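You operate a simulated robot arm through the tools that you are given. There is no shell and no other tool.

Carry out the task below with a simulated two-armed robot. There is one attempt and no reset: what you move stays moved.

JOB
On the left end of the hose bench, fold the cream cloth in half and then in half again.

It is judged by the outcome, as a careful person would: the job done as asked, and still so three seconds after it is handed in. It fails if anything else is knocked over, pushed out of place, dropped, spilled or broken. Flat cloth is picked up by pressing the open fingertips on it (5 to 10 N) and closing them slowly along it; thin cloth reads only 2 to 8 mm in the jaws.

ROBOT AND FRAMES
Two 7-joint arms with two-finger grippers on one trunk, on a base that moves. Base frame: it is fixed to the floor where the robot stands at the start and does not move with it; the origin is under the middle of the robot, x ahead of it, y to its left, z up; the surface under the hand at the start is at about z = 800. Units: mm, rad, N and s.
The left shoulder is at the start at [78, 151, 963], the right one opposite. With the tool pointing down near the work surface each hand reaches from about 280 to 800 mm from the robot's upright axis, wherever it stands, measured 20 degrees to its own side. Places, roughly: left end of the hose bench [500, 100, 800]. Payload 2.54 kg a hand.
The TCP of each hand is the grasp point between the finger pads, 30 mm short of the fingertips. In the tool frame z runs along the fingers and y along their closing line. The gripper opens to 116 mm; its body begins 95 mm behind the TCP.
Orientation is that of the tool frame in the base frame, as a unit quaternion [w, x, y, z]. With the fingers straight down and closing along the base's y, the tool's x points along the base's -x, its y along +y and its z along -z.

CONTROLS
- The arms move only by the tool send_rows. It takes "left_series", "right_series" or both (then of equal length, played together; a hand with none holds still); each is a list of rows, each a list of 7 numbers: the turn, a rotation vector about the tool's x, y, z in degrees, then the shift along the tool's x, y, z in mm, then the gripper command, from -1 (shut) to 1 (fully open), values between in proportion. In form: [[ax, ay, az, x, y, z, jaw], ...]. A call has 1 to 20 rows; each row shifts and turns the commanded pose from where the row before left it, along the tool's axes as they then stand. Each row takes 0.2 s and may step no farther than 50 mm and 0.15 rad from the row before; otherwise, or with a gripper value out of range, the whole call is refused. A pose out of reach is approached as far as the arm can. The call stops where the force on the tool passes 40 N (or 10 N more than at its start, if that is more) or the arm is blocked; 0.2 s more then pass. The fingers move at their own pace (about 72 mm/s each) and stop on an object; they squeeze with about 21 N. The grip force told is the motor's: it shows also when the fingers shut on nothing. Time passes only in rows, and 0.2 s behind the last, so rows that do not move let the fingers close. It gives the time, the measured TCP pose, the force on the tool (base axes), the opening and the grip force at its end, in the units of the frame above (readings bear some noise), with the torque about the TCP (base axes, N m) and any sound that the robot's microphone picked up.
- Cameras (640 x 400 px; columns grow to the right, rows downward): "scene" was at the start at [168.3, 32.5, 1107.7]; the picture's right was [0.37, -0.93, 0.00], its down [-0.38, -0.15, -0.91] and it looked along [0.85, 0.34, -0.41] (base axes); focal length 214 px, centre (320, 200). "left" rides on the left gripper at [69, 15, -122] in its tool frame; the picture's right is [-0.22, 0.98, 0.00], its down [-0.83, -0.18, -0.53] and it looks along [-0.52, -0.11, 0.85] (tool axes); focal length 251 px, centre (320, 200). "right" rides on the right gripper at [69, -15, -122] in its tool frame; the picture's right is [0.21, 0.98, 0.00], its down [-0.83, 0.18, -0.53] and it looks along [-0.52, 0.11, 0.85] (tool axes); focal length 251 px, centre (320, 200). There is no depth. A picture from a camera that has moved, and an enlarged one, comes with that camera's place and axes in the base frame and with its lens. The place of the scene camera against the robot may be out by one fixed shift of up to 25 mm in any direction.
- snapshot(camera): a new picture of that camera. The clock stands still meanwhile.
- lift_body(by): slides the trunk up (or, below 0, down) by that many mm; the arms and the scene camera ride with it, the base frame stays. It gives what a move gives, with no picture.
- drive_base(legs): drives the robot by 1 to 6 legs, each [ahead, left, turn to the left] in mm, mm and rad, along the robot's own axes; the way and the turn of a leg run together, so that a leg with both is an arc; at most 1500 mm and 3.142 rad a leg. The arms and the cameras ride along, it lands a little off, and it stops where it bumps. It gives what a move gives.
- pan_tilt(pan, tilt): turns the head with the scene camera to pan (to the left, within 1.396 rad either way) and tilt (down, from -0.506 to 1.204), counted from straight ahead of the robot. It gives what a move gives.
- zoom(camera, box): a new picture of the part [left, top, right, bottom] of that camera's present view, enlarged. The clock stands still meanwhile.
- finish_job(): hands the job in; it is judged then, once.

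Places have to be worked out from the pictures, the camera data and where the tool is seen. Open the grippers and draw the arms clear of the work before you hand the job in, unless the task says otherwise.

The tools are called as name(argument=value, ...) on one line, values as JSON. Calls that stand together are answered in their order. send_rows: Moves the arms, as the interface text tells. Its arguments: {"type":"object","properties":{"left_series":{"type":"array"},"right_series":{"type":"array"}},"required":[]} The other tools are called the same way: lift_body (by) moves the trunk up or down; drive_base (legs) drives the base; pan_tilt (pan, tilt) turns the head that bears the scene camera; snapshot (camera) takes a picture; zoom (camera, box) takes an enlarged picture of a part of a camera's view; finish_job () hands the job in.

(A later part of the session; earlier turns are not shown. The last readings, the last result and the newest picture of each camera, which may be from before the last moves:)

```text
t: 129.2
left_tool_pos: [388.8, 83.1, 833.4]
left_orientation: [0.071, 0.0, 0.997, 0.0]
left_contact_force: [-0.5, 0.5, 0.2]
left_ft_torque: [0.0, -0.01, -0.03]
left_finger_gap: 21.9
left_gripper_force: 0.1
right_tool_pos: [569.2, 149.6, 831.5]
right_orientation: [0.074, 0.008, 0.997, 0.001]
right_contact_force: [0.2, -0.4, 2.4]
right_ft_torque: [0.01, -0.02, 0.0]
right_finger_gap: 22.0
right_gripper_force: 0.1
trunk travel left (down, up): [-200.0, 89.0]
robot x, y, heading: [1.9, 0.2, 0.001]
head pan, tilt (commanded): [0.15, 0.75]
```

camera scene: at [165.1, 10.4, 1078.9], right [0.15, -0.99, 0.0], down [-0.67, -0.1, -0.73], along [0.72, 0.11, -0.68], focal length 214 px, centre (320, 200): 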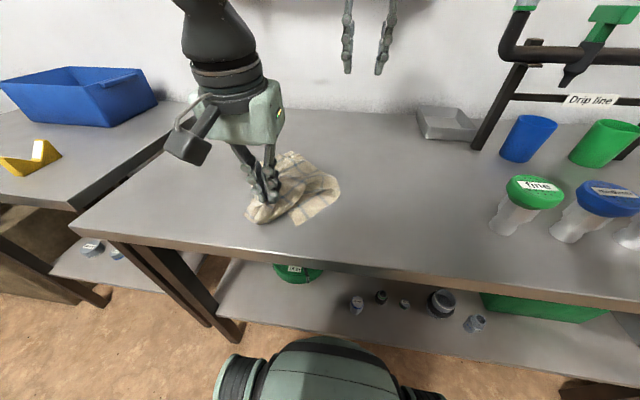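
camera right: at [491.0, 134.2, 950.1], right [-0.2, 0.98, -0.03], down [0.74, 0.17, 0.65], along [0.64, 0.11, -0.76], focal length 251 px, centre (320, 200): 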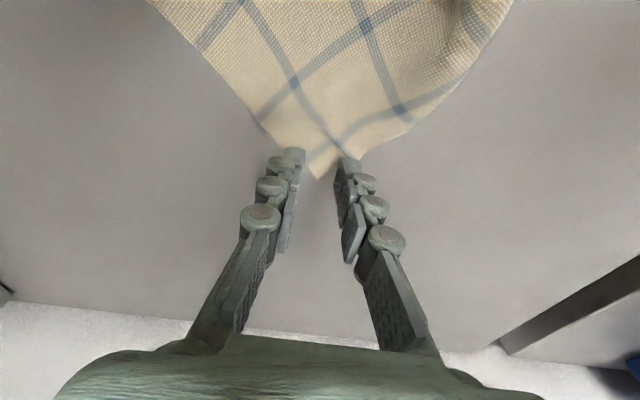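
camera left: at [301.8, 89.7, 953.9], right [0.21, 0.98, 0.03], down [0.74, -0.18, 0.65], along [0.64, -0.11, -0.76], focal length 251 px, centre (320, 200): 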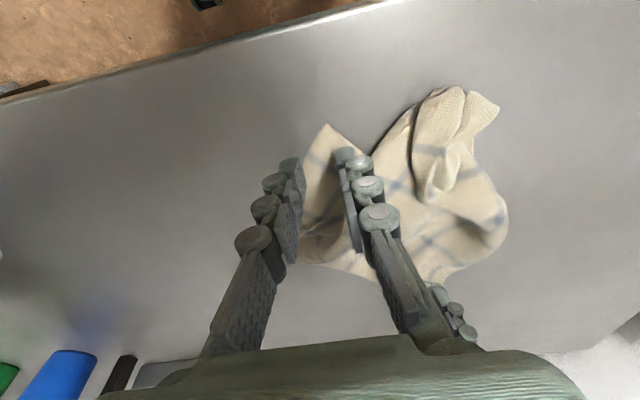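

send_rows(left_series=[[0, 0, 0, 0.15, 0, 1.2, -0.62], [0, 0, 0, 0.1, 0, 1, -0.62], [0, 0, 0, 0, 0, 0, -0.62]], right_series=[[0, 0, 0, 0.15, 0, 1, -0.62], [0, 0, 0, 0, 0, 0, -0.62], [0, 0, 0, 0, 0, 0, -0.62]])

```text
t: 129.9
left_tool_pos: [388.1, 82.4, 832.5]
left_orientation: [0.072, -0.001, 0.997, 0.0]
left_contact_force: [1.2, 0.4, 4.7]
left_ft_torque: [-0.02, 0.03, 0.01]
left_finger_gap: 22.0
left_gripper_force: 0.1
right_tool_pos: [568.4, 149.4, 831.8]
right_orientation: [0.074, 0.007, 0.997, 0.002]
right_contact_force: [-0.2, -0.2, 6.0]
right_ft_torque: [-0.02, 0.01, -0.02]
right_finger_gap: 21.7
right_gripper_force: 0.0
trunk travel left (down, up): [-200.0, 89.0]
robot x, y, heading: [1.7, -0.8, -0.002]
head pan, tilt (commanded): [0.15, 0.75]
```

Contact is 4.7 N left and 6 N right. I add a touch of pressure and close both slowly.

send_rows(left_series=[[0, 0, 0, 0.1, 0, 0.8, -0.62], [0, 0, 0, 0, 0, 0, -0.67], [0, 0, 0, 0, 0, 0.2, -0.72], [0, 0, 0, 0, 0, 0, -0.77], [0, 0, 0, 0, 0, 0.2, -0.82], [0, 0, 0, 0, 0, 0, -0.87], [0, 0, 0, 0, 0, 0, -0.92], [0, 0, 0, 0, 0, 0, -1], [0, 0, 0, 0, 0, 0, -1], [0, 0, 0, 0, 0, 0, -1]], right_series=[[0, 0, 0, 0.1, 0, 0.4, -0.62], [0, 0, 0, 0, 0, 0, -0.67], [0, 0, 0, 0, 0, 0.2, -0.72], [0, 0, 0, 0, 0, 0, -0.77], [0, 0, 0, 0, 0, 0.2, -0.82], [0, 0, 0, 0, 0, 0, -0.87], [0, 0, 0, 0, 0, 0, -0.92], [0, 0, 0, 0, 0, 0, -1], [0, 0, 0, 0, 0, 0, -1], [0, 0, 0, 0, 0, 0, -1]])

snapshot(camera="left")

snapshot(camera="right")

```text
t: 132.2
left_tool_pos: [389.5, 82.7, 831.2]
left_orientation: [0.07, 0.0, 0.998, 0.001]
left_contact_force: [0.8, 0.6, -1.2]
left_ft_torque: [0.25, 0.03, 0.05]
left_finger_gap: 2.3
left_gripper_force: 18.3
right_tool_pos: [568.5, 150.2, 830.1]
right_orientation: [0.074, 0.007, 0.997, 0.001]
right_contact_force: [-0.6, -0.2, -0.6]
right_ft_torque: [-0.02, -0.01, 0.0]
right_finger_gap: 0.0
right_gripper_force: 20.6
trunk travel left (down, up): [-200.0, 89.0]
robot x, y, heading: [1.4, -2.0, -0.003]
head pan, tilt (commanded): [0.15, 0.75]
```

```text
taken
camera left: at [302.7, 97.8, 941.9], right [0.21, 0.98, 0.03], down [0.74, -0.18, 0.65], along [0.64, -0.11, -0.76], focal length 251 px, centre (320, 200)
```

left: 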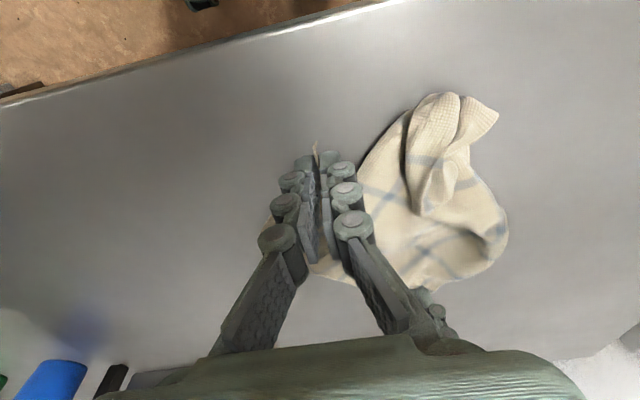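

```text
taken
camera right: at [481.3, 134.4, 940.1], right [-0.2, 0.98, -0.03], down [0.74, 0.17, 0.65], along [0.64, 0.11, -0.76], focal length 251 px, centre (320, 200)
```

right: 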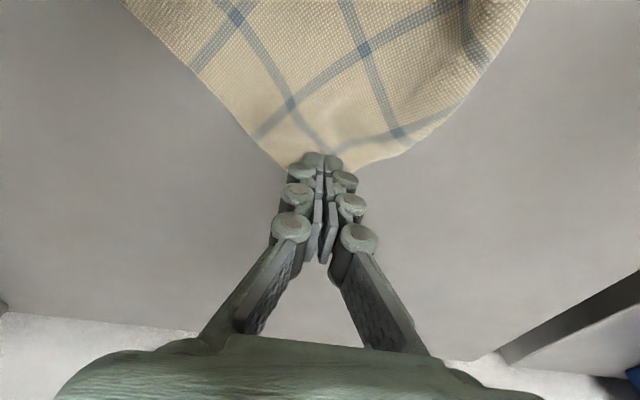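

Left has corner A. The right slipped, so I lift it slightly, reopen wider, and press again.

send_rows(right_series=[[0, 0, 0, -0.5, 0, -6, -1], [0, 0, 0, 4, 0, 0, -0.42], [0, 0, 0, 0, 0, 0, -0.42], [0, 0, 0, 0, 0, 0, -0.42], [0, 0, 0, 0.4, 0, 4, -0.42], [0, 0, 0, 0.2, 0, 1.6, -0.42], [0, 0, 0, 0, 0, 0, -0.42]])

```text
t: 133.8
left_tool_pos: [389.2, 82.2, 832.4]
left_orientation: [0.072, 0.0, 0.997, 0.0]
left_contact_force: [0.3, 0.1, -1.7]
left_ft_torque: [0.07, -0.02, 0.0]
left_finger_gap: 2.2
left_gripper_force: 18.2
right_tool_pos: [563.2, 148.2, 832.2]
right_orientation: [0.075, 0.007, 0.997, 0.003]
right_contact_force: [0.7, 0.6, 13.8]
right_ft_torque: [0.02, 0.04, -0.02]
right_finger_gap: 34.0
right_gripper_force: 0.1
trunk travel left (down, up): [-200.0, 89.0]
robot x, y, heading: [2.5, -4.0, 0.003]
head pan, tilt (commanded): [0.15, 0.75]
```

send_rows(right_series=[[0, 0, 0, 0, 0, -0.3, -0.42], [0, 0, 0, 0, 0, 0, -0.48], [0, 0, 0, 0, 0, 0, -0.54], [0, 0, 0, 0, 0, 0, -0.6], [0, 0, 0, 0, 0, 0, -0.66], [0, 0, 0, 0, 0, 0, -0.72], [0, 0, 0, 0, 0, 0, -0.78], [0, 0, 0, 0, 0, 0, -0.84], [0, 0, 0, 0, 0, 0, -0.9], [0, 0, 0, 0, 0, 0, -1], [0, 0, 0, 0, 0, 0, -1], [0, 0, 0, 0, 0, 0, -1]])

snapshot(camera="right")

```text
t: 136.3
left_tool_pos: [388.9, 82.7, 831.5]
left_orientation: [0.072, 0.001, 0.997, -0.001]
left_contact_force: [-0.6, -0.9, 1.2]
left_ft_torque: [0.0, -0.01, 0.0]
left_finger_gap: 2.2
left_gripper_force: 23.3
right_tool_pos: [563.4, 147.3, 829.8]
right_orientation: [0.073, 0.007, 0.997, 0.001]
right_contact_force: [-0.8, 1.5, 1.4]
right_ft_torque: [-0.01, 0.01, -0.03]
right_finger_gap: 4.1
right_gripper_force: 26.4
trunk travel left (down, up): [-200.0, 89.0]
robot x, y, heading: [1.8, 0.4, 0.002]
head pan, tilt (commanded): [0.15, 0.75]
```

```text
taken
camera right: at [475.8, 134.1, 939.5], right [-0.2, 0.98, -0.03], down [0.74, 0.17, 0.65], along [0.64, 0.11, -0.76], focal length 251 px, centre (320, 200)
```

right: 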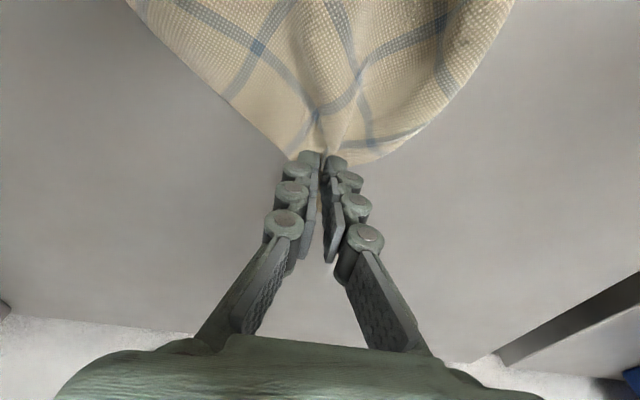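

Both corners are held (2.2 and 4.1 mm). I lift both hands together first.

send_rows(left_series=[[0, 0, 0, -3.5, 0, -24.8, -1], [0, 0, 0, -3.5, 0, -24.8, -1], [0, 0, 0, -3.5, 0, -24.8, -1], [0, 0, 0, -3.5, 0, -24.8, -1], [0, 0, 0, -3.5, 0, -24.8, -1], [0, 0, 0, -3.5, 0, -24.8, -1], [0, 0, 0, 0, 0, 0, -1]], right_series=[[0, 0, 0, -3.5, 0, -24.8, -1], [0, 0, 0, -3.5, 0, -24.8, -1], [0, 0, 0, -3.5, 0, -24.8, -1], [0, 0, 0, -3.5, 0, -24.8, -1], [0, 0, 0, -3.5, 0, -24.8, -1], [0, 0, 0, -3.5, 0, -24.8, -1], [0, 0, 0, 0, 0, 0, -1]])

snapshot(camera="scene")

```text
t: 137.9
left_tool_pos: [387.9, 80.9, 980.9]
left_orientation: [0.07, 0.0, 0.998, 0.0]
left_contact_force: [0.1, -0.7, -0.8]
left_ft_torque: [0.06, -0.02, -0.02]
left_finger_gap: 3.3
left_gripper_force: 26.4
right_tool_pos: [560.1, 150.3, 978.9]
right_orientation: [0.073, 0.007, 0.997, 0.002]
right_contact_force: [-0.5, -0.2, -2.0]
right_ft_torque: [0.02, 0.03, 0.01]
right_finger_gap: 3.6
right_gripper_force: 26.3
trunk travel left (down, up): [-200.0, 89.0]
robot x, y, heading: [1.6, -1.1, 0.001]
head pan, tilt (commanded): [0.15, 0.75]
```

```text
taken
camera scene: at [165.1, 10.3, 1078.9], right [0.15, -0.99, 0.0], down [-0.67, -0.1, -0.73], along [0.72, 0.11, -0.68], focal length 214 px, centre (320, 200)
```

scene: 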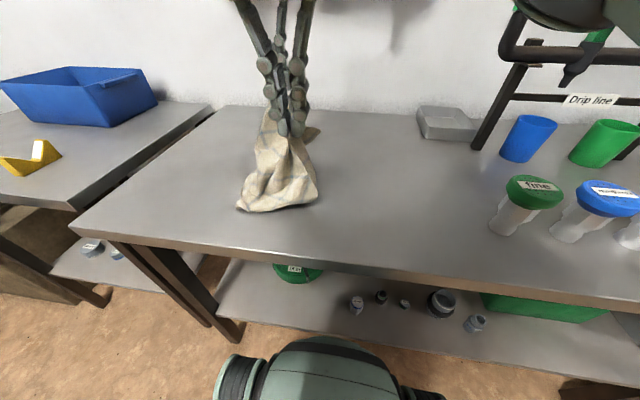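

Now I swap the hands' sides in y while keeping them apart in x, rising a little more.

send_rows(left_series=[[0, 0, 0, -1.7, 20, -11.9, -1], [0, 0, 0, -1.7, 24, -11.9, -1], [0, 0, 0, -1.7, 24, -11.9, -1], [0, 0, 0, -1.7, 24, -11.9, -1], [0, 0, 0, -1.7, 24, -11.9, -1], [0, 0, 0, 0, 0, 0, -1]], right_series=[[0, 0, 0, -1.7, -20, -11.9, -1], [0, 0, 0, -1.7, -24, -11.9, -1], [0, 0, 0, -1.7, -24, -11.9, -1], [0, 0, 0, -1.7, -24, -11.9, -1], [0, 0, 0, -1.7, -24, -11.9, -1], [0, 0, 0, 0, 0, 0, -1]])

snapshot(camera="scene")

```text
t: 139.3
left_tool_pos: [390.6, 199.5, 1043.7]
left_orientation: [0.07, 0.0, 0.998, -0.001]
left_contact_force: [-0.1, 0.3, -0.1]
left_ft_torque: [0.0, -0.03, 0.04]
left_finger_gap: 3.3
left_gripper_force: 20.9
right_tool_pos: [561.1, 31.8, 1039.3]
right_orientation: [0.073, 0.007, 0.997, 0.001]
right_contact_force: [0.6, -0.2, -1.2]
right_ft_torque: [0.01, 0.0, 0.01]
right_finger_gap: 3.7
right_gripper_force: 26.3
trunk travel left (down, up): [-200.0, 89.0]
robot x, y, heading: [-1.2, -2.3, 0.0]
head pan, tilt (commanded): [0.15, 0.75]
```

```text
taken
camera scene: at [165.1, 10.4, 1078.9], right [0.15, -0.99, 0.0], down [-0.67, -0.1, -0.73], along [0.72, 0.11, -0.68], focal length 214 px, centre (320, 200)
```

scene: 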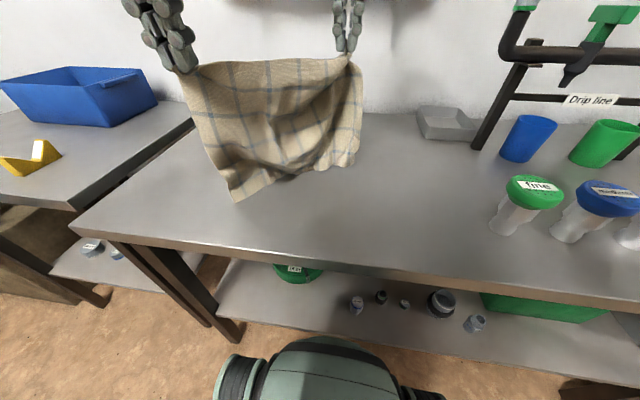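

The cloth hangs open between the hands now. I bring the hands level in x (left to y≈235, right to y≈−25) to stretch its top edge.

send_rows(left_series=[[0, 0, 0, -18.5, 6, -4, -1], [0, 0, 0, -18.5, 7, -4, -1], [0, 0, 0, -18.5, 7, -4, -1], [0, 0, 0, -18.5, 7, -4, -1], [0, 0, 0, -18.5, 5, -4, -1], [0, 0, 0, 0, 0, 0, -1]], right_series=[[0, 0, 0, 15, -10, -10, -1], [0, 0, 0, 15, -11, -10, -1], [0, 0, 0, 15, -11, -10, -1], [0, 0, 0, 15, -11, -10, -1], [0, 0, 0, 15, -8, -10, -1], [0, 0, 0, 0, 0, 0, -1]])

pan_tilt(pan=0.15, tilt=0.45)

snapshot(camera="scene")

```text
t: 140.8
left_tool_pos: [477.7, 230.1, 1073.6]
left_orientation: [0.07, 0.0, 0.998, 0.0]
left_contact_force: [-0.3, -0.2, -0.4]
left_ft_torque: [0.0, -0.03, 0.02]
left_finger_gap: 2.9
left_gripper_force: 23.0
right_tool_pos: [480.2, -17.7, 1080.9]
right_orientation: [0.073, 0.007, 0.997, 0.001]
right_contact_force: [0.2, 0.5, -1.3]
right_ft_torque: [0.02, -0.02, -0.01]
right_finger_gap: 4.0
right_gripper_force: 20.8
trunk travel left (down, up): [-200.0, 89.0]
robot x, y, heading: [4.0, 1.9, -0.001]
head pan, tilt (commanded): [0.15, 0.75]
```

```text
t: 141.6
left_tool_pos: [478.6, 230.2, 1074.3]
left_orientation: [0.07, 0.001, 0.998, 0.0]
left_contact_force: [-0.1, -0.3, -0.5]
left_ft_torque: [0.02, 0.0, -0.03]
left_finger_gap: 2.4
left_gripper_force: 20.8
right_tool_pos: [481.0, -17.8, 1079.7]
right_orientation: [0.073, 0.007, 0.997, 0.002]
right_contact_force: [0.3, 0.2, -0.7]
right_ft_torque: [0.01, 0.02, 0.02]
right_finger_gap: 3.1
right_gripper_force: 19.6
trunk travel left (down, up): [-200.0, 89.0]
robot x, y, heading: [0.3, -0.5, -0.006]
head pan, tilt (commanded): [0.15, 0.45]
```

```text
taken
camera scene: at [174.1, 11.7, 1105.3], right [0.15, -0.99, 0.0], down [-0.43, -0.07, -0.9], along [0.89, 0.13, -0.44], focal length 214 px, centre (320, 200)
```

scene: 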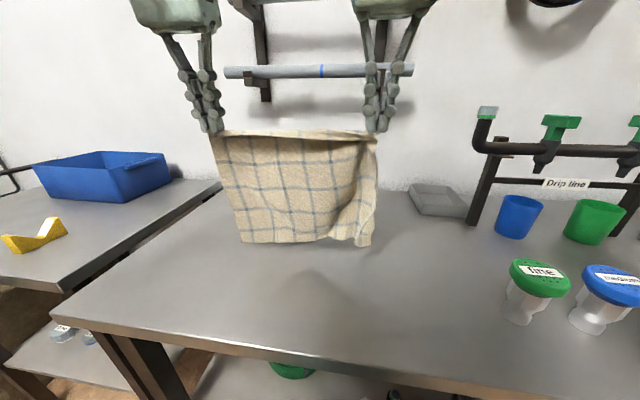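

The cloth hangs open almost square. I'll lay it flat again: bottom edge down near the robot first, so I move both hands back to x≈384 with a slight sideways stretch.

send_rows(left_series=[[0, 0, 0, 15, 2, -2, -1], [0, 0, 0, 23.8, 2, -3.3, -1], [0, 0, 0, 23.8, 1, -3.3, -1], [0, 0, 0, 23.8, 0, -3.3, -1], [0, 0, 0, 8, 0, -1, -1], [0, 0, 0, 0, 0, 0, -1], [0, 0, 0, 0, 0, 0, -1]], right_series=[[0, 0, 0, 15, -2, -2, -1], [0, 0, 0, 23.8, -2, -3.3, -1], [0, 0, 0, 23.8, -1, -3.3, -1], [0, 0, 0, 23.8, 0, -3.3, -1], [0, 0, 0, 8, 0, -1, -1], [0, 0, 0, 0, 0, 0, -1], [0, 0, 0, 0, 0, 0, -1]])

snapshot(camera="scene")

```text
t: 143.2
left_tool_pos: [383.5, 234.2, 1074.1]
left_orientation: [0.071, 0.001, 0.998, -0.001]
left_contact_force: [0.8, -1.7, 0.9]
left_ft_torque: [-0.07, 0.01, 0.03]
left_finger_gap: 1.7
left_gripper_force: 19.0
right_tool_pos: [383.0, -23.3, 1077.6]
right_orientation: [0.073, 0.008, 0.997, 0.001]
right_contact_force: [0.5, 1.5, -1.0]
right_ft_torque: [0.04, -0.02, 0.02]
right_finger_gap: 3.1
right_gripper_force: 19.3
trunk travel left (down, up): [-200.0, 89.0]
robot x, y, heading: [-3.2, -0.8, -0.004]
head pan, tilt (commanded): [0.15, 0.45]
```

```text
taken
camera scene: at [174.1, 11.7, 1105.3], right [0.15, -0.99, 0.0], down [-0.43, -0.07, -0.9], along [0.89, 0.13, -0.44], focal length 214 px, centre (320, 200)
```

scene: 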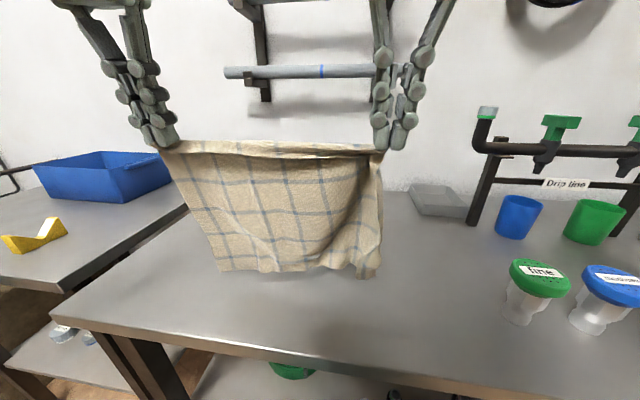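

The sheet is taut and hanging just above the bench. I ease the stretch slightly and lay it down smoothly from its bottom edge, moving away and down in small steps.

send_rows(left_series=[[0, 0, 0, -2.5, -3, 18.5, -1], [0, 0, 0, -15.4, 0, 16.3, -1], [0, 0, 0, -15.4, 0, 16.3, -1], [0, 0, 0, -15.3, 0, 17.3, -1], [0, 0, 0, -15.3, 0, 17.3, -1], [0, 0, 0, -15.1, 0, 18.3, -1], [0, 0, 0, -15.1, 0, 18.3, -1], [0, 0, 0, -15.1, 0, 18.3, -1], [0, 0, 0, -15.1, 0, 18.3, -1], [0, 0, 0, -12.8, 0, 17, -1], [0, 0, 0, -12.8, 0, 17, -1], [0, 0, 0, -10.5, 0, 15.6, -1], [0, 0, 0, -10.5, 0, 15.6, -1], [0, 0, 0, -11.7, 0, 24.9, -1], [0, 0, 0, -4.8, 0, 12, -1], [0, 0, 0, 0, 0, 0, -1]], right_series=[[0, 0, 0, -2.5, 3, 18.5, -1], [0, 0, 0, -15.4, 0, 16.3, -1], [0, 0, 0, -15.4, 0, 16.3, -1], [0, 0, 0, -15.3, 0, 17.3, -1], [0, 0, 0, -15.3, 0, 17.3, -1], [0, 0, 0, -15.1, 0, 18.3, -1], [0, 0, 0, -15.1, 0, 18.3, -1], [0, 0, 0, -15.1, 0, 18.3, -1], [0, 0, 0, -15.1, 0, 18.3, -1], [0, 0, 0, -12.8, 0, 17, -1], [0, 0, 0, -12.8, 0, 17, -1], [0, 0, 0, -10.5, 0, 15.6, -1], [0, 0, 0, -10.5, 0, 15.6, -1], [0, 0, 0, -11.7, 0, 24.9, -1], [0, 0, 0, -4.8, 0, 12, -1], [0, 0, 0, 0, 0, 0, -1]])

pan_tilt(pan=0.15, tilt=0.75)

snapshot(camera="scene")

```text
t: 146.6
left_tool_pos: [603.8, 230.3, 839.4]
left_orientation: [0.07, -0.001, 0.998, 0.0]
left_contact_force: [0.4, -0.7, -0.8]
left_ft_torque: [-0.04, 0.03, 0.01]
left_finger_gap: 2.4
left_gripper_force: 24.4
right_tool_pos: [608.5, -18.9, 847.1]
right_orientation: [0.073, 0.007, 0.997, 0.001]
right_contact_force: [0.4, -0.3, 0.0]
right_ft_torque: [-0.01, 0.01, -0.02]
right_finger_gap: 3.1
right_gripper_force: 25.2
trunk travel left (down, up): [-200.0, 89.0]
robot x, y, heading: [-2.6, 0.3, -0.001]
head pan, tilt (commanded): [0.15, 0.45]
```

```text
t: 147.3
left_tool_pos: [603.2, 229.3, 840.1]
left_orientation: [0.07, 0.001, 0.998, 0.001]
left_contact_force: [0.2, -0.5, -0.8]
left_ft_torque: [0.05, -0.03, 0.0]
left_finger_gap: 2.8
left_gripper_force: 24.2
right_tool_pos: [606.7, -19.9, 847.2]
right_orientation: [0.073, 0.007, 0.997, 0.001]
right_contact_force: [0.2, -0.4, -1.5]
right_ft_torque: [0.02, -0.02, -0.02]
right_finger_gap: 3.5
right_gripper_force: 21.9
trunk travel left (down, up): [-200.0, 89.0]
robot x, y, heading: [2.1, 1.9, -0.002]
head pan, tilt (commanded): [0.15, 0.75]
```

```text
taken
camera scene: at [165.1, 10.4, 1079.0], right [0.15, -0.99, 0.0], down [-0.67, -0.1, -0.73], along [0.72, 0.11, -0.68], focal length 214 px, centre (320, 200)
```

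scene: 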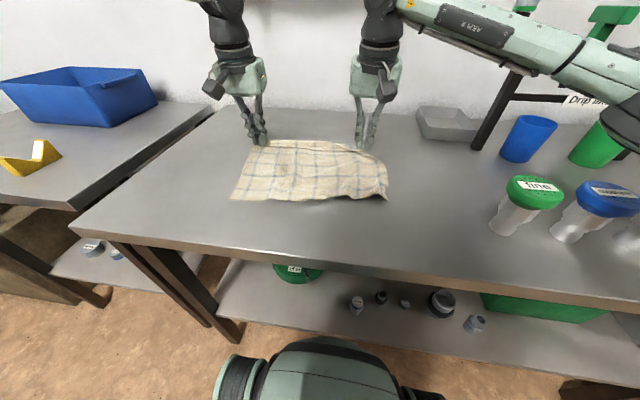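

zoom(camera="scene", box=[210, 120, 410, 220])

snapshot(camera="left")

snapshot(camera="right")

```text
3.20 times, centred on (310, 170) of scene
camera zoom: at [165.1, 10.4, 1079.0], right [0.15, -0.99, 0.0], down [-0.67, -0.1, -0.73], along [0.72, 0.11, -0.68], focal length 686 px, centre (352, 296)
```

zoom: 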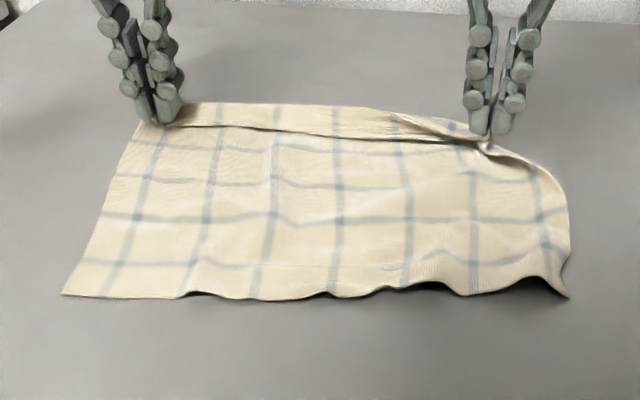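

```text
taken
camera left: at [516.9, 244.9, 951.4], right [0.21, 0.98, 0.03], down [0.74, -0.18, 0.65], along [0.64, -0.11, -0.76], focal length 251 px, centre (320, 200)
```

left: 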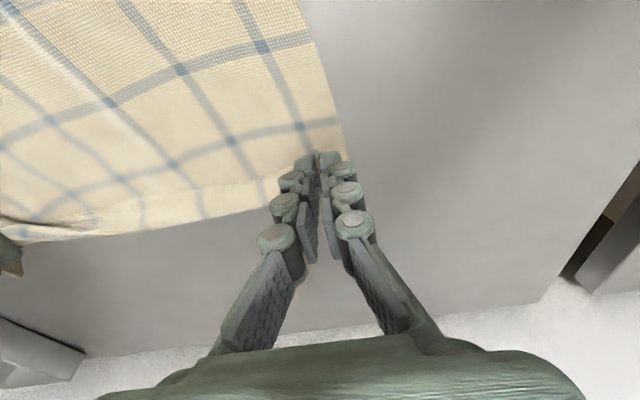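

```text
taken
camera right: at [520.6, -34.0, 956.8], right [-0.2, 0.98, -0.03], down [0.74, 0.17, 0.65], along [0.64, 0.11, -0.76], focal length 251 px, centre (320, 200)
```

right: 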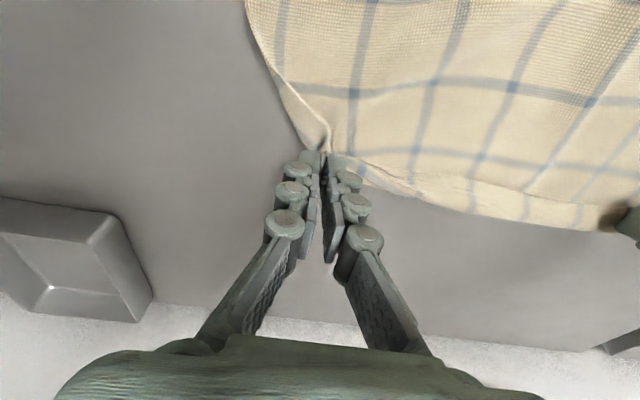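

The cloth is laid out close to flat. I raise the hands ~40 mm and release there so the held edge can drop open, then look.

send_rows(left_series=[[0, 0, 0, -8, 0, -18, -1], [0, 0, 0, -12, 0, -18, -1], [0, 0, 0, -8, 0, -4, -1], [0, 0, 0, 0, 0, 0, -0.2], [0, 0, 0, 0, 0, 0, -0.2], [0, 0, 0, -4, 0, -30, -0.2], [0, 0, 0, -4, 10, -30, -0.2], [0, 0, 0, 10, 20, -10, -0.2], [0, 0, 0, 20, 20, 0, -0.2], [0, 0, 0, 0, 0, 0, -0.2]], right_series=[[0, 0, 0, -8, 0, -14, -1], [0, 0, 0, -12, 0, -14, -1], [0, 0, 0, -8, 0, -4, -1], [0, 0, 0, 0, 0, 0, -0.2], [0, 0, 0, 0, 0, 0, -0.2], [0, 0, 0, -4, 0, -30, -0.2], [0, 0, 0, -4, -5, -30, -0.2], [0, 0, 0, 10, -10, -10, -0.2], [0, 0, 0, 20, -20, 0, -0.2], [0, 0, 0, 0, 0, 0, -0.2]])

snapshot(camera="scene")

zoom(camera="scene", box=[210, 110, 410, 220])

```text
t: 149.6
left_tool_pos: [594.5, 281.0, 949.8]
left_orientation: [0.07, 0.0, 0.998, 0.0]
left_contact_force: [-0.1, -0.2, 0.2]
left_ft_torque: [-0.01, -0.01, -0.01]
left_finger_gap: 46.5
left_gripper_force: 0.1
right_tool_pos: [596.2, -53.7, 949.1]
right_orientation: [0.074, 0.005, 0.997, 0.001]
right_contact_force: [-0.2, -0.6, -0.3]
right_ft_torque: [-0.01, 0.0, 0.03]
right_finger_gap: 45.9
right_gripper_force: 0.0
trunk travel left (down, up): [-200.0, 89.0]
robot x, y, heading: [2.2, 0.7, -0.004]
head pan, tilt (commanded): [0.15, 0.75]
```

```text
taken
camera scene: at [165.2, 10.4, 1078.9], right [0.15, -0.99, 0.0], down [-0.67, -0.1, -0.73], along [0.72, 0.11, -0.68], focal length 214 px, centre (320, 200)
```

scene: 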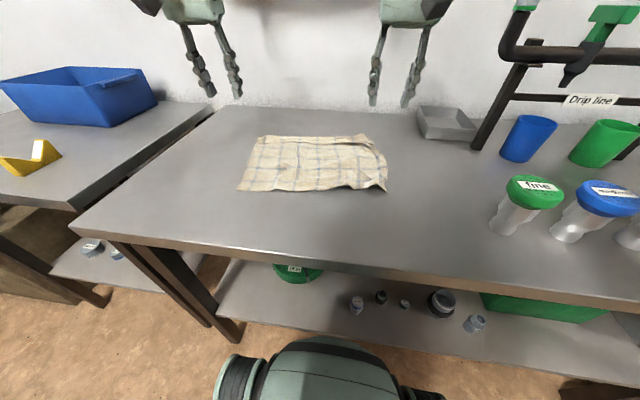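

```text
3.20 times, centred on (310, 165) of scene
camera zoom: at [165.2, 10.4, 1078.9], right [0.15, -0.99, 0.0], down [-0.67, -0.1, -0.73], along [0.72, 0.11, -0.68], focal length 686 px, centre (352, 312)
```

zoom: 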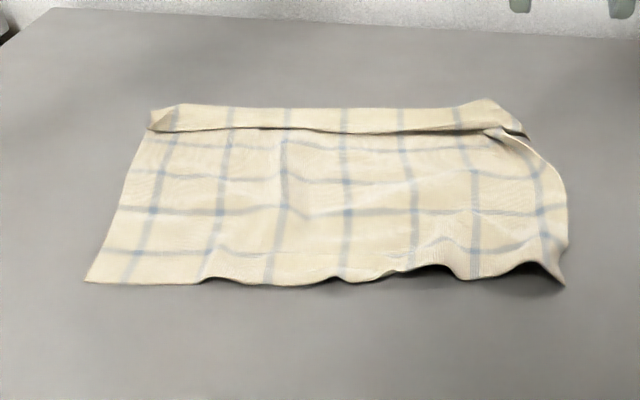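

A strip along the far edge is still folded back. I move the left hand back to view the whole cloth from above.

send_rows(left_series=[[0, 0, 0, 25, -20, -15, -0.3], [0, 0, 0, 35, -25, -10, -0.3], [0, 0, 0, 40, -25, -10, -0.3], [0, 0, 0, 40, -25, -10, -0.3], [0, 0, 0, 30, -20, -5, -0.3], [0, 0, 0, 0, 0, 0, -0.3]])

snapshot(camera="left")

```text
t: 150.9
left_tool_pos: [423.9, 168.1, 978.1]
left_orientation: [0.071, 0.0, 0.997, 0.0]
left_contact_force: [-0.4, -0.1, 1.1]
left_ft_torque: [0.0, -0.02, 0.02]
left_finger_gap: 40.3
left_gripper_force: 0.1
right_tool_pos: [596.2, -53.8, 948.1]
right_orientation: [0.074, 0.007, 0.997, 0.001]
right_contact_force: [-0.1, -0.6, -0.6]
right_ft_torque: [-0.03, -0.05, 0.0]
right_finger_gap: 46.5
right_gripper_force: 0.1
trunk travel left (down, up): [-200.0, 89.0]
robot x, y, heading: [-2.4, -1.3, 0.003]
head pan, tilt (commanded): [0.15, 0.75]
```

```text
taken
camera left: at [336.0, 183.1, 1088.9], right [0.21, 0.98, 0.03], down [0.74, -0.18, 0.65], along [0.64, -0.11, -0.76], focal length 251 px, centre (320, 200)
```

left: 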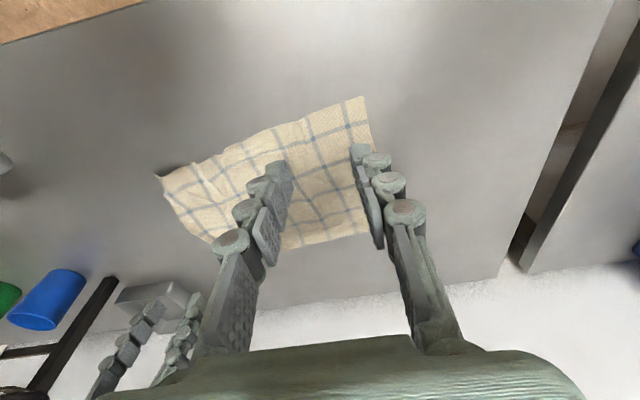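

zoom(camera="left", box=[140, 80, 400, 260])

```text
2.22 times, centred on (270, 170) of left
camera zoom: at [336.0, 183.1, 1088.9], right [0.21, 0.98, 0.03], down [0.74, -0.18, 0.65], along [0.64, -0.11, -0.76], focal length 559 px, centre (431, 267)
```

zoom: 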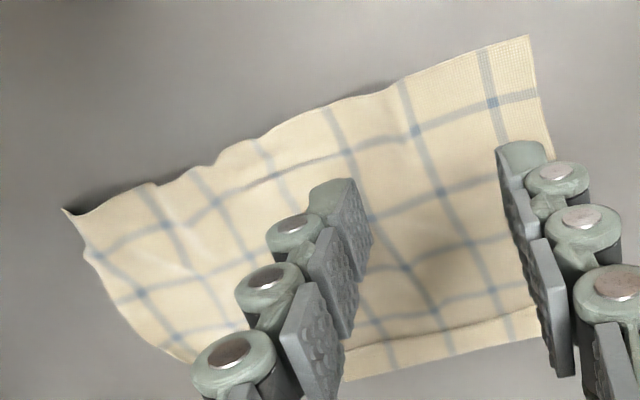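

The cloth is flat apart from a ~25 mm strip folded back at the far side: near corners at about [440, 222] and [483, −68], 253 mm deep. A cleaner way to fold is to pinch it on its mid-line at both sides, lift so both halves hang, and lay it over; for that I turn both hands 90° (closing along x), the other way round this time.

send_rows(left_series=[[0, 8, 0, 0, 0, 0, -0.4], [0, 0, -8.2, 0, 0, 0, -0.4], [0, 0, -8.2, 0, 0, 0, -0.4], [0, 0, -8.2, 0, 0, 0, -0.4], [0, 0, -8.2, 0, 0, 0, -0.4], [0, 0, -8.2, 0, 0, 0, -0.4], [0, 0, -8.2, 0, 0, 0, -0.4], [0, 0, -8.2, 0, 0, 0, -0.4], [0, 0, -8.2, 0, 0, 0, -0.4], [0, 0, -8.2, 0, 0, 0, -0.4], [0, 0, -8.2, 0, 0, 0, -0.4], [0, 0, -8.2, 0, 0, 0, -0.4], [0, 0, 0, 0, 0, 0, -0.4]], right_series=[[0, 8, 0, 0, 0, 0, -0.4], [0, 0, 8.2, 0, 0, 0, -0.4], [0, 0, 8.2, 0, 0, 0, -0.4], [0, 0, 8.2, 0, 0, 0, -0.4], [0, 0, 8.2, 0, 0, 0, -0.4], [0, 0, 8.2, 0, 0, 0, -0.4], [0, 0, 8.2, 0, 0, 0, -0.4], [0, 0, 8.2, 0, 0, 0, -0.4], [0, 0, 8.2, 0, 0, 0, -0.4], [0, 0, 8.2, 0, 0, 0, -0.4], [0, 0, 8.2, 0, 0, 0, -0.4], [0, 0, 8.2, 0, 0, 0, -0.4], [0, 0, 0, 0, 0, 0, -0.4]])

snapshot(camera="left")

snapshot(camera="right")

```text
t: 153.8
left_tool_pos: [420.4, 166.6, 976.7]
left_orientation: [-0.001, 0.709, -0.706, 0.001]
left_contact_force: [-0.6, 0.0, -0.5]
left_ft_torque: [-0.02, 0.0, 0.01]
left_finger_gap: 35.0
left_gripper_force: 0.1
right_tool_pos: [598.2, -55.8, 949.9]
right_orientation: [0.002, 0.714, 0.701, 0.003]
right_contact_force: [0.1, 0.7, -0.4]
right_ft_torque: [-0.01, 0.02, -0.01]
right_finger_gap: 34.8
right_gripper_force: 0.1
trunk travel left (down, up): [-200.0, 89.0]
robot x, y, heading: [1.3, -2.3, 0.001]
head pan, tilt (commanded): [0.15, 0.75]
```

```text
taken
camera left: at [404.0, 98.3, 1099.4], right [-0.98, 0.21, 0.0], down [0.18, 0.83, 0.53], along [0.11, 0.52, -0.85], focal length 251 px, centre (320, 200)
```

left: 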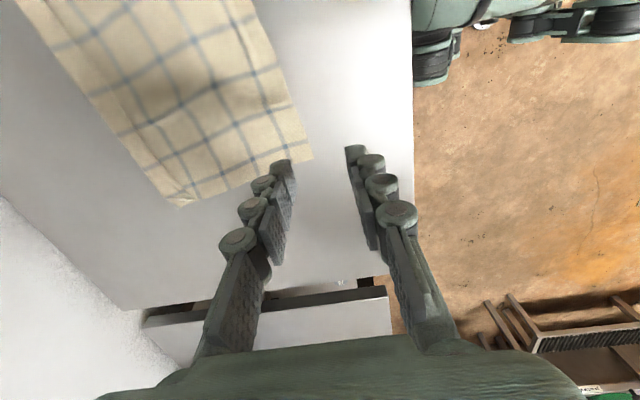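

```text
taken
camera right: at [582.3, 13.6, 1069.8], right [0.98, 0.2, 0.01], down [0.16, -0.83, 0.53], along [0.11, -0.52, -0.85], focal length 251 px, centre (320, 200)
```

right: 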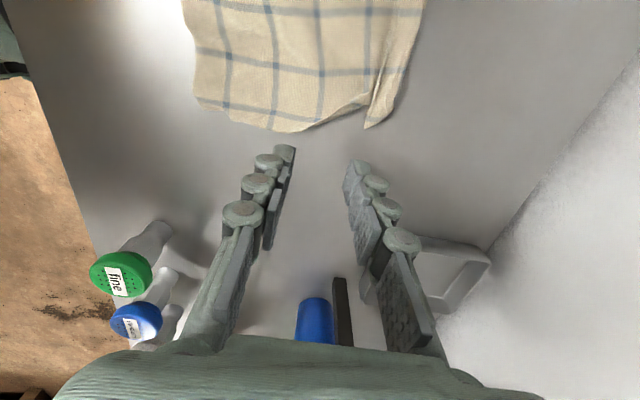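

Both hands take the 90° turn this way without limit. The mid-line runs from about [565, 236] on the left edge to [598, −65] on the right edge; I lower both hands to just above points ~13 mm inside those edges.

send_rows(left_series=[[0, 0, 0, -11.3, -29.1, 20, -0.4], [0, 0, 0, -11.3, -29.1, 26, -0.4], [0, 0, 0, -11.3, -29.1, 26, -0.4], [0, 0, 0, -11.3, -29.1, 28, -0.4], [0, 0, 0, -11.3, -29.1, 28, -0.4], [0, 0, 0, 0, 0, 0, -0.4]], right_series=[[0, 0, 0, 0.8, -0.2, 20.8, -0.4], [0, 0, 0, 0.8, -0.2, 20.8, -0.4], [0, 0, 0, 0.8, -0.2, 20.8, -0.4], [0, 0, 0, 0.8, -0.2, 20.8, -0.4], [0, 0, 0, 0.8, -0.2, 19, -0.4], [0, 0, 0, 0, 0, 0, -0.4]])

snapshot(camera="left")

snapshot(camera="right")

snapshot(camera="scene")

```text
t: 155.2
left_tool_pos: [565.5, 222.9, 849.8]
left_orientation: [-0.002, 0.708, -0.706, 0.001]
left_contact_force: [-0.2, 0.6, -1.0]
left_ft_torque: [0.0, 0.01, 0.01]
left_finger_gap: 34.7
left_gripper_force: 0.1
right_tool_pos: [596.2, -53.9, 847.5]
right_orientation: [0.002, 0.714, 0.7, 0.004]
right_contact_force: [-0.9, 0.0, -0.2]
right_ft_torque: [-0.01, 0.01, -0.02]
right_finger_gap: 34.8
right_gripper_force: 0.1
trunk travel left (down, up): [-200.0, 89.0]
robot x, y, heading: [2.1, -3.7, -0.0]
head pan, tilt (commanded): [0.15, 0.75]
```

```text
taken
camera left: at [549.9, 154.4, 970.9], right [-0.98, 0.21, 0.0], down [0.18, 0.83, 0.53], along [0.12, 0.52, -0.85], focal length 251 px, centre (320, 200)
```

left: 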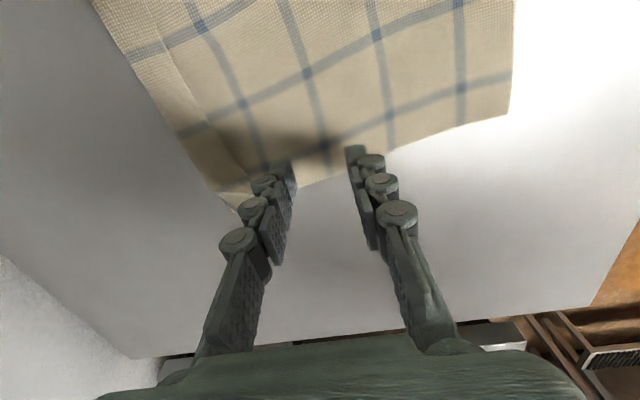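

```text
taken
camera right: at [581.6, 15.9, 967.5], right [0.98, 0.2, 0.01], down [0.16, -0.83, 0.53], along [0.11, -0.52, -0.85], focal length 251 px, centre (320, 200)
```

right: 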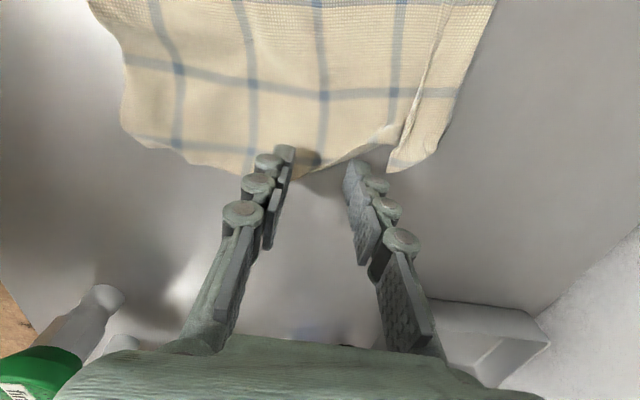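

```text
taken
camera scene: at [165.1, 10.4, 1078.9], right [0.15, -0.99, 0.0], down [-0.67, -0.1, -0.73], along [0.72, 0.11, -0.68], focal length 214 px, centre (320, 200)
```

scene: 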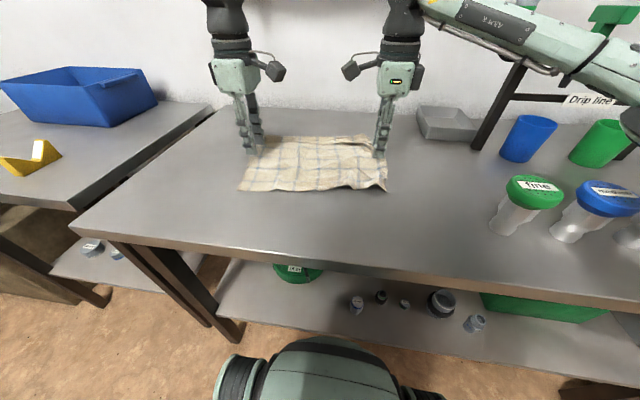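

By the grid lines both hands sit ~120 mm from the near edge; I shift both 6 mm farther, the right hand 16 mm inward, and come down near contact.

send_rows(left_series=[[0, 0, 0, 1, -6, 0, -0.35], [0, 0, 0, 0, 0, 7, -0.35], [0, 0, 0, 0, 0, 7, -0.35], [0, 0, 0, 0, 0, 2, -0.35], [0, 0, 0, 0, 0, 0, -0.35]], right_series=[[0, 0, 0, 16, 6, 0, -0.35], [0, 0, 0, 0, 0, 6, -0.35], [0, 0, 0, 0, 0, 6, -0.35], [0, 0, 0, 0, 0, 1.5, -0.35], [0, 0, 0, 0, 0, 0, -0.35]])

```text
t: 156.3
left_tool_pos: [569.6, 221.7, 833.2]
left_orientation: [0.0, 0.708, -0.707, 0.0]
left_contact_force: [0.0, -0.4, -0.1]
left_ft_torque: [0.03, 0.02, -0.01]
left_finger_gap: 37.5
left_gripper_force: 0.1
right_tool_pos: [603.3, -35.4, 834.6]
right_orientation: [0.001, 0.713, 0.701, 0.004]
right_contact_force: [-0.1, 0.1, -0.6]
right_ft_torque: [-0.02, -0.05, -0.03]
right_finger_gap: 37.7
right_gripper_force: 0.0
trunk travel left (down, up): [-200.0, 89.0]
robot x, y, heading: [-1.7, -0.4, 0.003]
head pan, tilt (commanded): [0.15, 0.75]
```

send_rows(left_series=[[0, 0, 0, 0, 0, 1, -0.35], [0, 0, 0, 0, 0, 1, -0.35], [0, 0, 0, 0, 0, 0, -0.35]], right_series=[[0, 0, 0, 0, 0, 1.5, -0.35], [0, 0, 0, 0, 0, 1, -0.35], [0, 0, 0, 0, 0, 0, -0.35]])

```text
t: 157.2
left_tool_pos: [571.1, 221.5, 831.3]
left_orientation: [-0.001, 0.708, -0.706, 0.002]
left_contact_force: [-0.6, 0.6, 6.9]
left_ft_torque: [0.07, 0.2, -0.03]
left_finger_gap: 38.5
left_gripper_force: 0.8
right_tool_pos: [604.5, -36.0, 832.4]
right_orientation: [0.002, 0.713, 0.701, 0.004]
right_contact_force: [-0.5, 0.4, 2.4]
right_ft_torque: [0.0, -0.03, 0.0]
right_finger_gap: 37.8
right_gripper_force: 0.2
trunk travel left (down, up): [-200.0, 89.0]
robot x, y, heading: [-2.6, -1.8, -0.001]
head pan, tilt (commanded): [0.15, 0.75]
```

Left 6.9 N, right 2.4 N. I press the right ~1 mm more and close both slowly.

send_rows(left_series=[[0, 0, 0, 0, 0, 0.2, -0.35], [0, 0, 0, 0, 0, 0, -0.41], [0, 0, 0, 0, 0, 0, -0.47], [0, 0, 0, 0, 0, 0.2, -0.53], [0, 0, 0, 0, 0, 0, -0.59], [0, 0, 0, 0, 0, 0, -0.65], [0, 0, 0, 0, 0, 0.2, -0.71], [0, 0, 0, 0, 0, 0, -0.77], [0, 0, 0, 0, 0, 0, -0.83], [0, 0, 0, 0, 0, 0, -0.9], [0, 0, 0, 0, 0, 0, -1], [0, 0, 0, 0, 0, 0, -1], [0, 0, 0, 0, 0, 0, -1]], right_series=[[0, 0, 0, 0, 0, 1, -0.35], [0, 0, 0, 0, 0, 0, -0.41], [0, 0, 0, 0, 0, 0.2, -0.47], [0, 0, 0, 0, 0, 0, -0.53], [0, 0, 0, 0, 0, 0.2, -0.59], [0, 0, 0, 0, 0, 0, -0.65], [0, 0, 0, 0, 0, 0, -0.71], [0, 0, 0, 0, 0, 0, -0.77], [0, 0, 0, 0, 0, 0, -0.83], [0, 0, 0, 0, 0, 0, -0.9], [0, 0, 0, 0, 0, 0, -1], [0, 0, 0, 0, 0, 0, -1], [0, 0, 0, 0, 0, 0, -1]])

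snapshot(camera="left")

snapshot(camera="right")

```text
t: 159.9
left_tool_pos: [570.1, 221.7, 831.1]
left_orientation: [0.0, 0.709, -0.706, 0.001]
left_contact_force: [-0.3, 0.1, -1.2]
left_ft_torque: [-0.04, -0.02, 0.0]
left_finger_gap: 3.8
left_gripper_force: 26.6
right_tool_pos: [601.3, -36.2, 829.2]
right_orientation: [0.001, 0.713, 0.702, 0.004]
right_contact_force: [0.3, 0.3, 5.8]
right_ft_torque: [-0.03, -0.12, -0.03]
right_finger_gap: 3.7
right_gripper_force: 22.0
trunk travel left (down, up): [-200.0, 89.0]
robot x, y, heading: [3.7, -0.6, 0.003]
head pan, tilt (commanded): [0.15, 0.75]
```

```text
taken
camera left: at [554.8, 153.2, 953.3], right [-0.98, 0.21, 0.0], down [0.18, 0.83, 0.53], along [0.12, 0.52, -0.85], focal length 251 px, centre (320, 200)
```

left: 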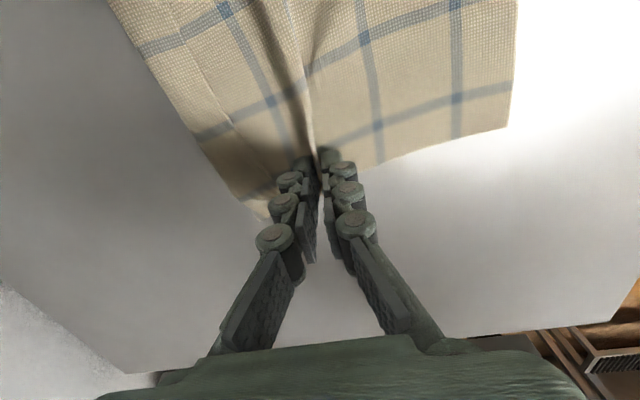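

```text
taken
camera right: at [587.1, 33.4, 950.5], right [0.98, 0.2, 0.01], down [0.16, -0.83, 0.53], along [0.11, -0.52, -0.85], focal length 251 px, centre (320, 200)
```

right: 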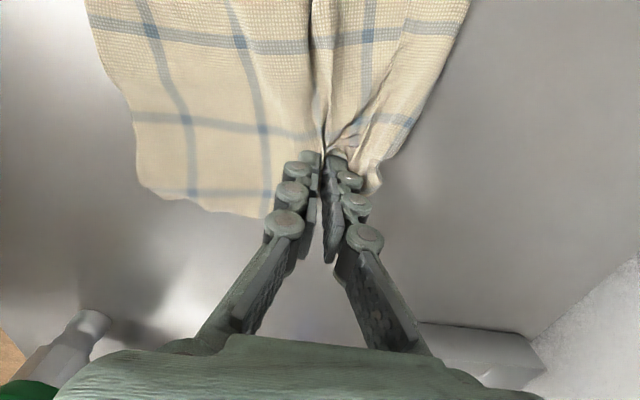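

Both hold a ridge on the mid-line (3.8 and 3.7 mm). I lift both straight up, aligning them to x≈585, so the two halves hang down.

send_rows(left_series=[[0, 0, 0, 0, -2, -20, -1], [0, 0, 0, 0, -2, -22, -1], [0, 0, 0, 0, -2, -22, -1], [0, 0, 0, 0, -2, -22, -1], [0, 0, 0, 0, -2, -22, -1], [0, 0, 0, 0, -2, -22, -1], [0, 0, 0, 0, -2, -22, -1], [0, 0, 0, 0, 0, 0, -1]], right_series=[[0, 0, 0, 0, -2, -20, -1], [0, 0, 0, 0, -2, -22, -1], [0, 0, 0, 0, -2, -22, -1], [0, 0, 0, 0, -2, -22, -1], [0, 0, 0, 0, -2, -22, -1], [0, 0, 0, 0, -2, -22, -1], [0, 0, 0, 0, -2, -22, -1], [0, 0, 0, 0, 0, 0, -1]])

pan_tilt(pan=0.15, tilt=0.6)

snapshot(camera="scene")

zoom(camera="scene", box=[220, 80, 420, 220])

```text
t: 161.8
left_tool_pos: [584.2, 223.0, 980.8]
left_orientation: [0.0, 0.708, -0.706, 0.0]
left_contact_force: [1.3, -1.6, 0.1]
left_ft_torque: [-0.01, -0.03, 0.01]
left_finger_gap: 3.6
left_gripper_force: 26.6
right_tool_pos: [587.9, -34.2, 981.2]
right_orientation: [0.001, 0.712, 0.702, 0.003]
right_contact_force: [0.4, -0.4, 0.4]
right_ft_torque: [-0.01, -0.01, 0.0]
right_finger_gap: 2.7
right_gripper_force: 17.9
trunk travel left (down, up): [-200.0, 89.0]
robot x, y, heading: [1.2, 0.0, 0.003]
head pan, tilt (commanded): [0.15, 0.75]
```

```text
t: 162.4
left_tool_pos: [584.2, 223.6, 980.4]
left_orientation: [-0.001, 0.708, -0.707, 0.001]
left_contact_force: [0.3, 0.8, -1.1]
left_ft_torque: [-0.01, 0.02, 0.0]
left_finger_gap: 2.8
left_gripper_force: 18.8
right_tool_pos: [588.7, -34.0, 981.0]
right_orientation: [0.001, 0.712, 0.702, 0.004]
right_contact_force: [-1.1, 0.2, 1.2]
right_ft_torque: [0.03, 0.15, -0.02]
right_finger_gap: 3.4
right_gripper_force: 24.8
trunk travel left (down, up): [-200.0, 89.0]
robot x, y, heading: [0.8, 3.9, 0.006]
head pan, tilt (commanded): [0.15, 0.6]
```

```text
taken
camera scene: at [170.6, 11.2, 1091.7], right [0.15, -0.99, 0.0], down [-0.56, -0.08, -0.82], along [0.82, 0.12, -0.57], focal length 214 px, centre (320, 200)
```

scene: 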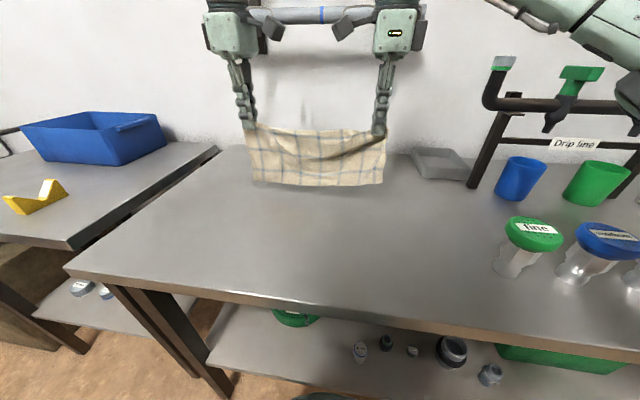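

```text
2.86 times, centred on (320, 150) of scene
camera zoom: at [170.6, 11.2, 1091.7], right [0.15, -0.99, 0.0], down [-0.56, -0.08, -0.82], along [0.82, 0.12, -0.57], focal length 613 px, centre (320, 343)
```

zoom: 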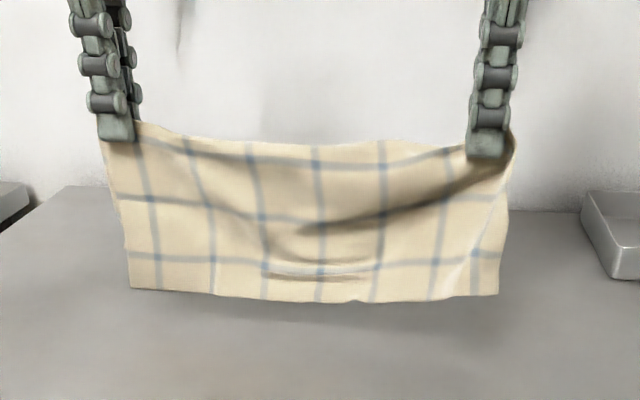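

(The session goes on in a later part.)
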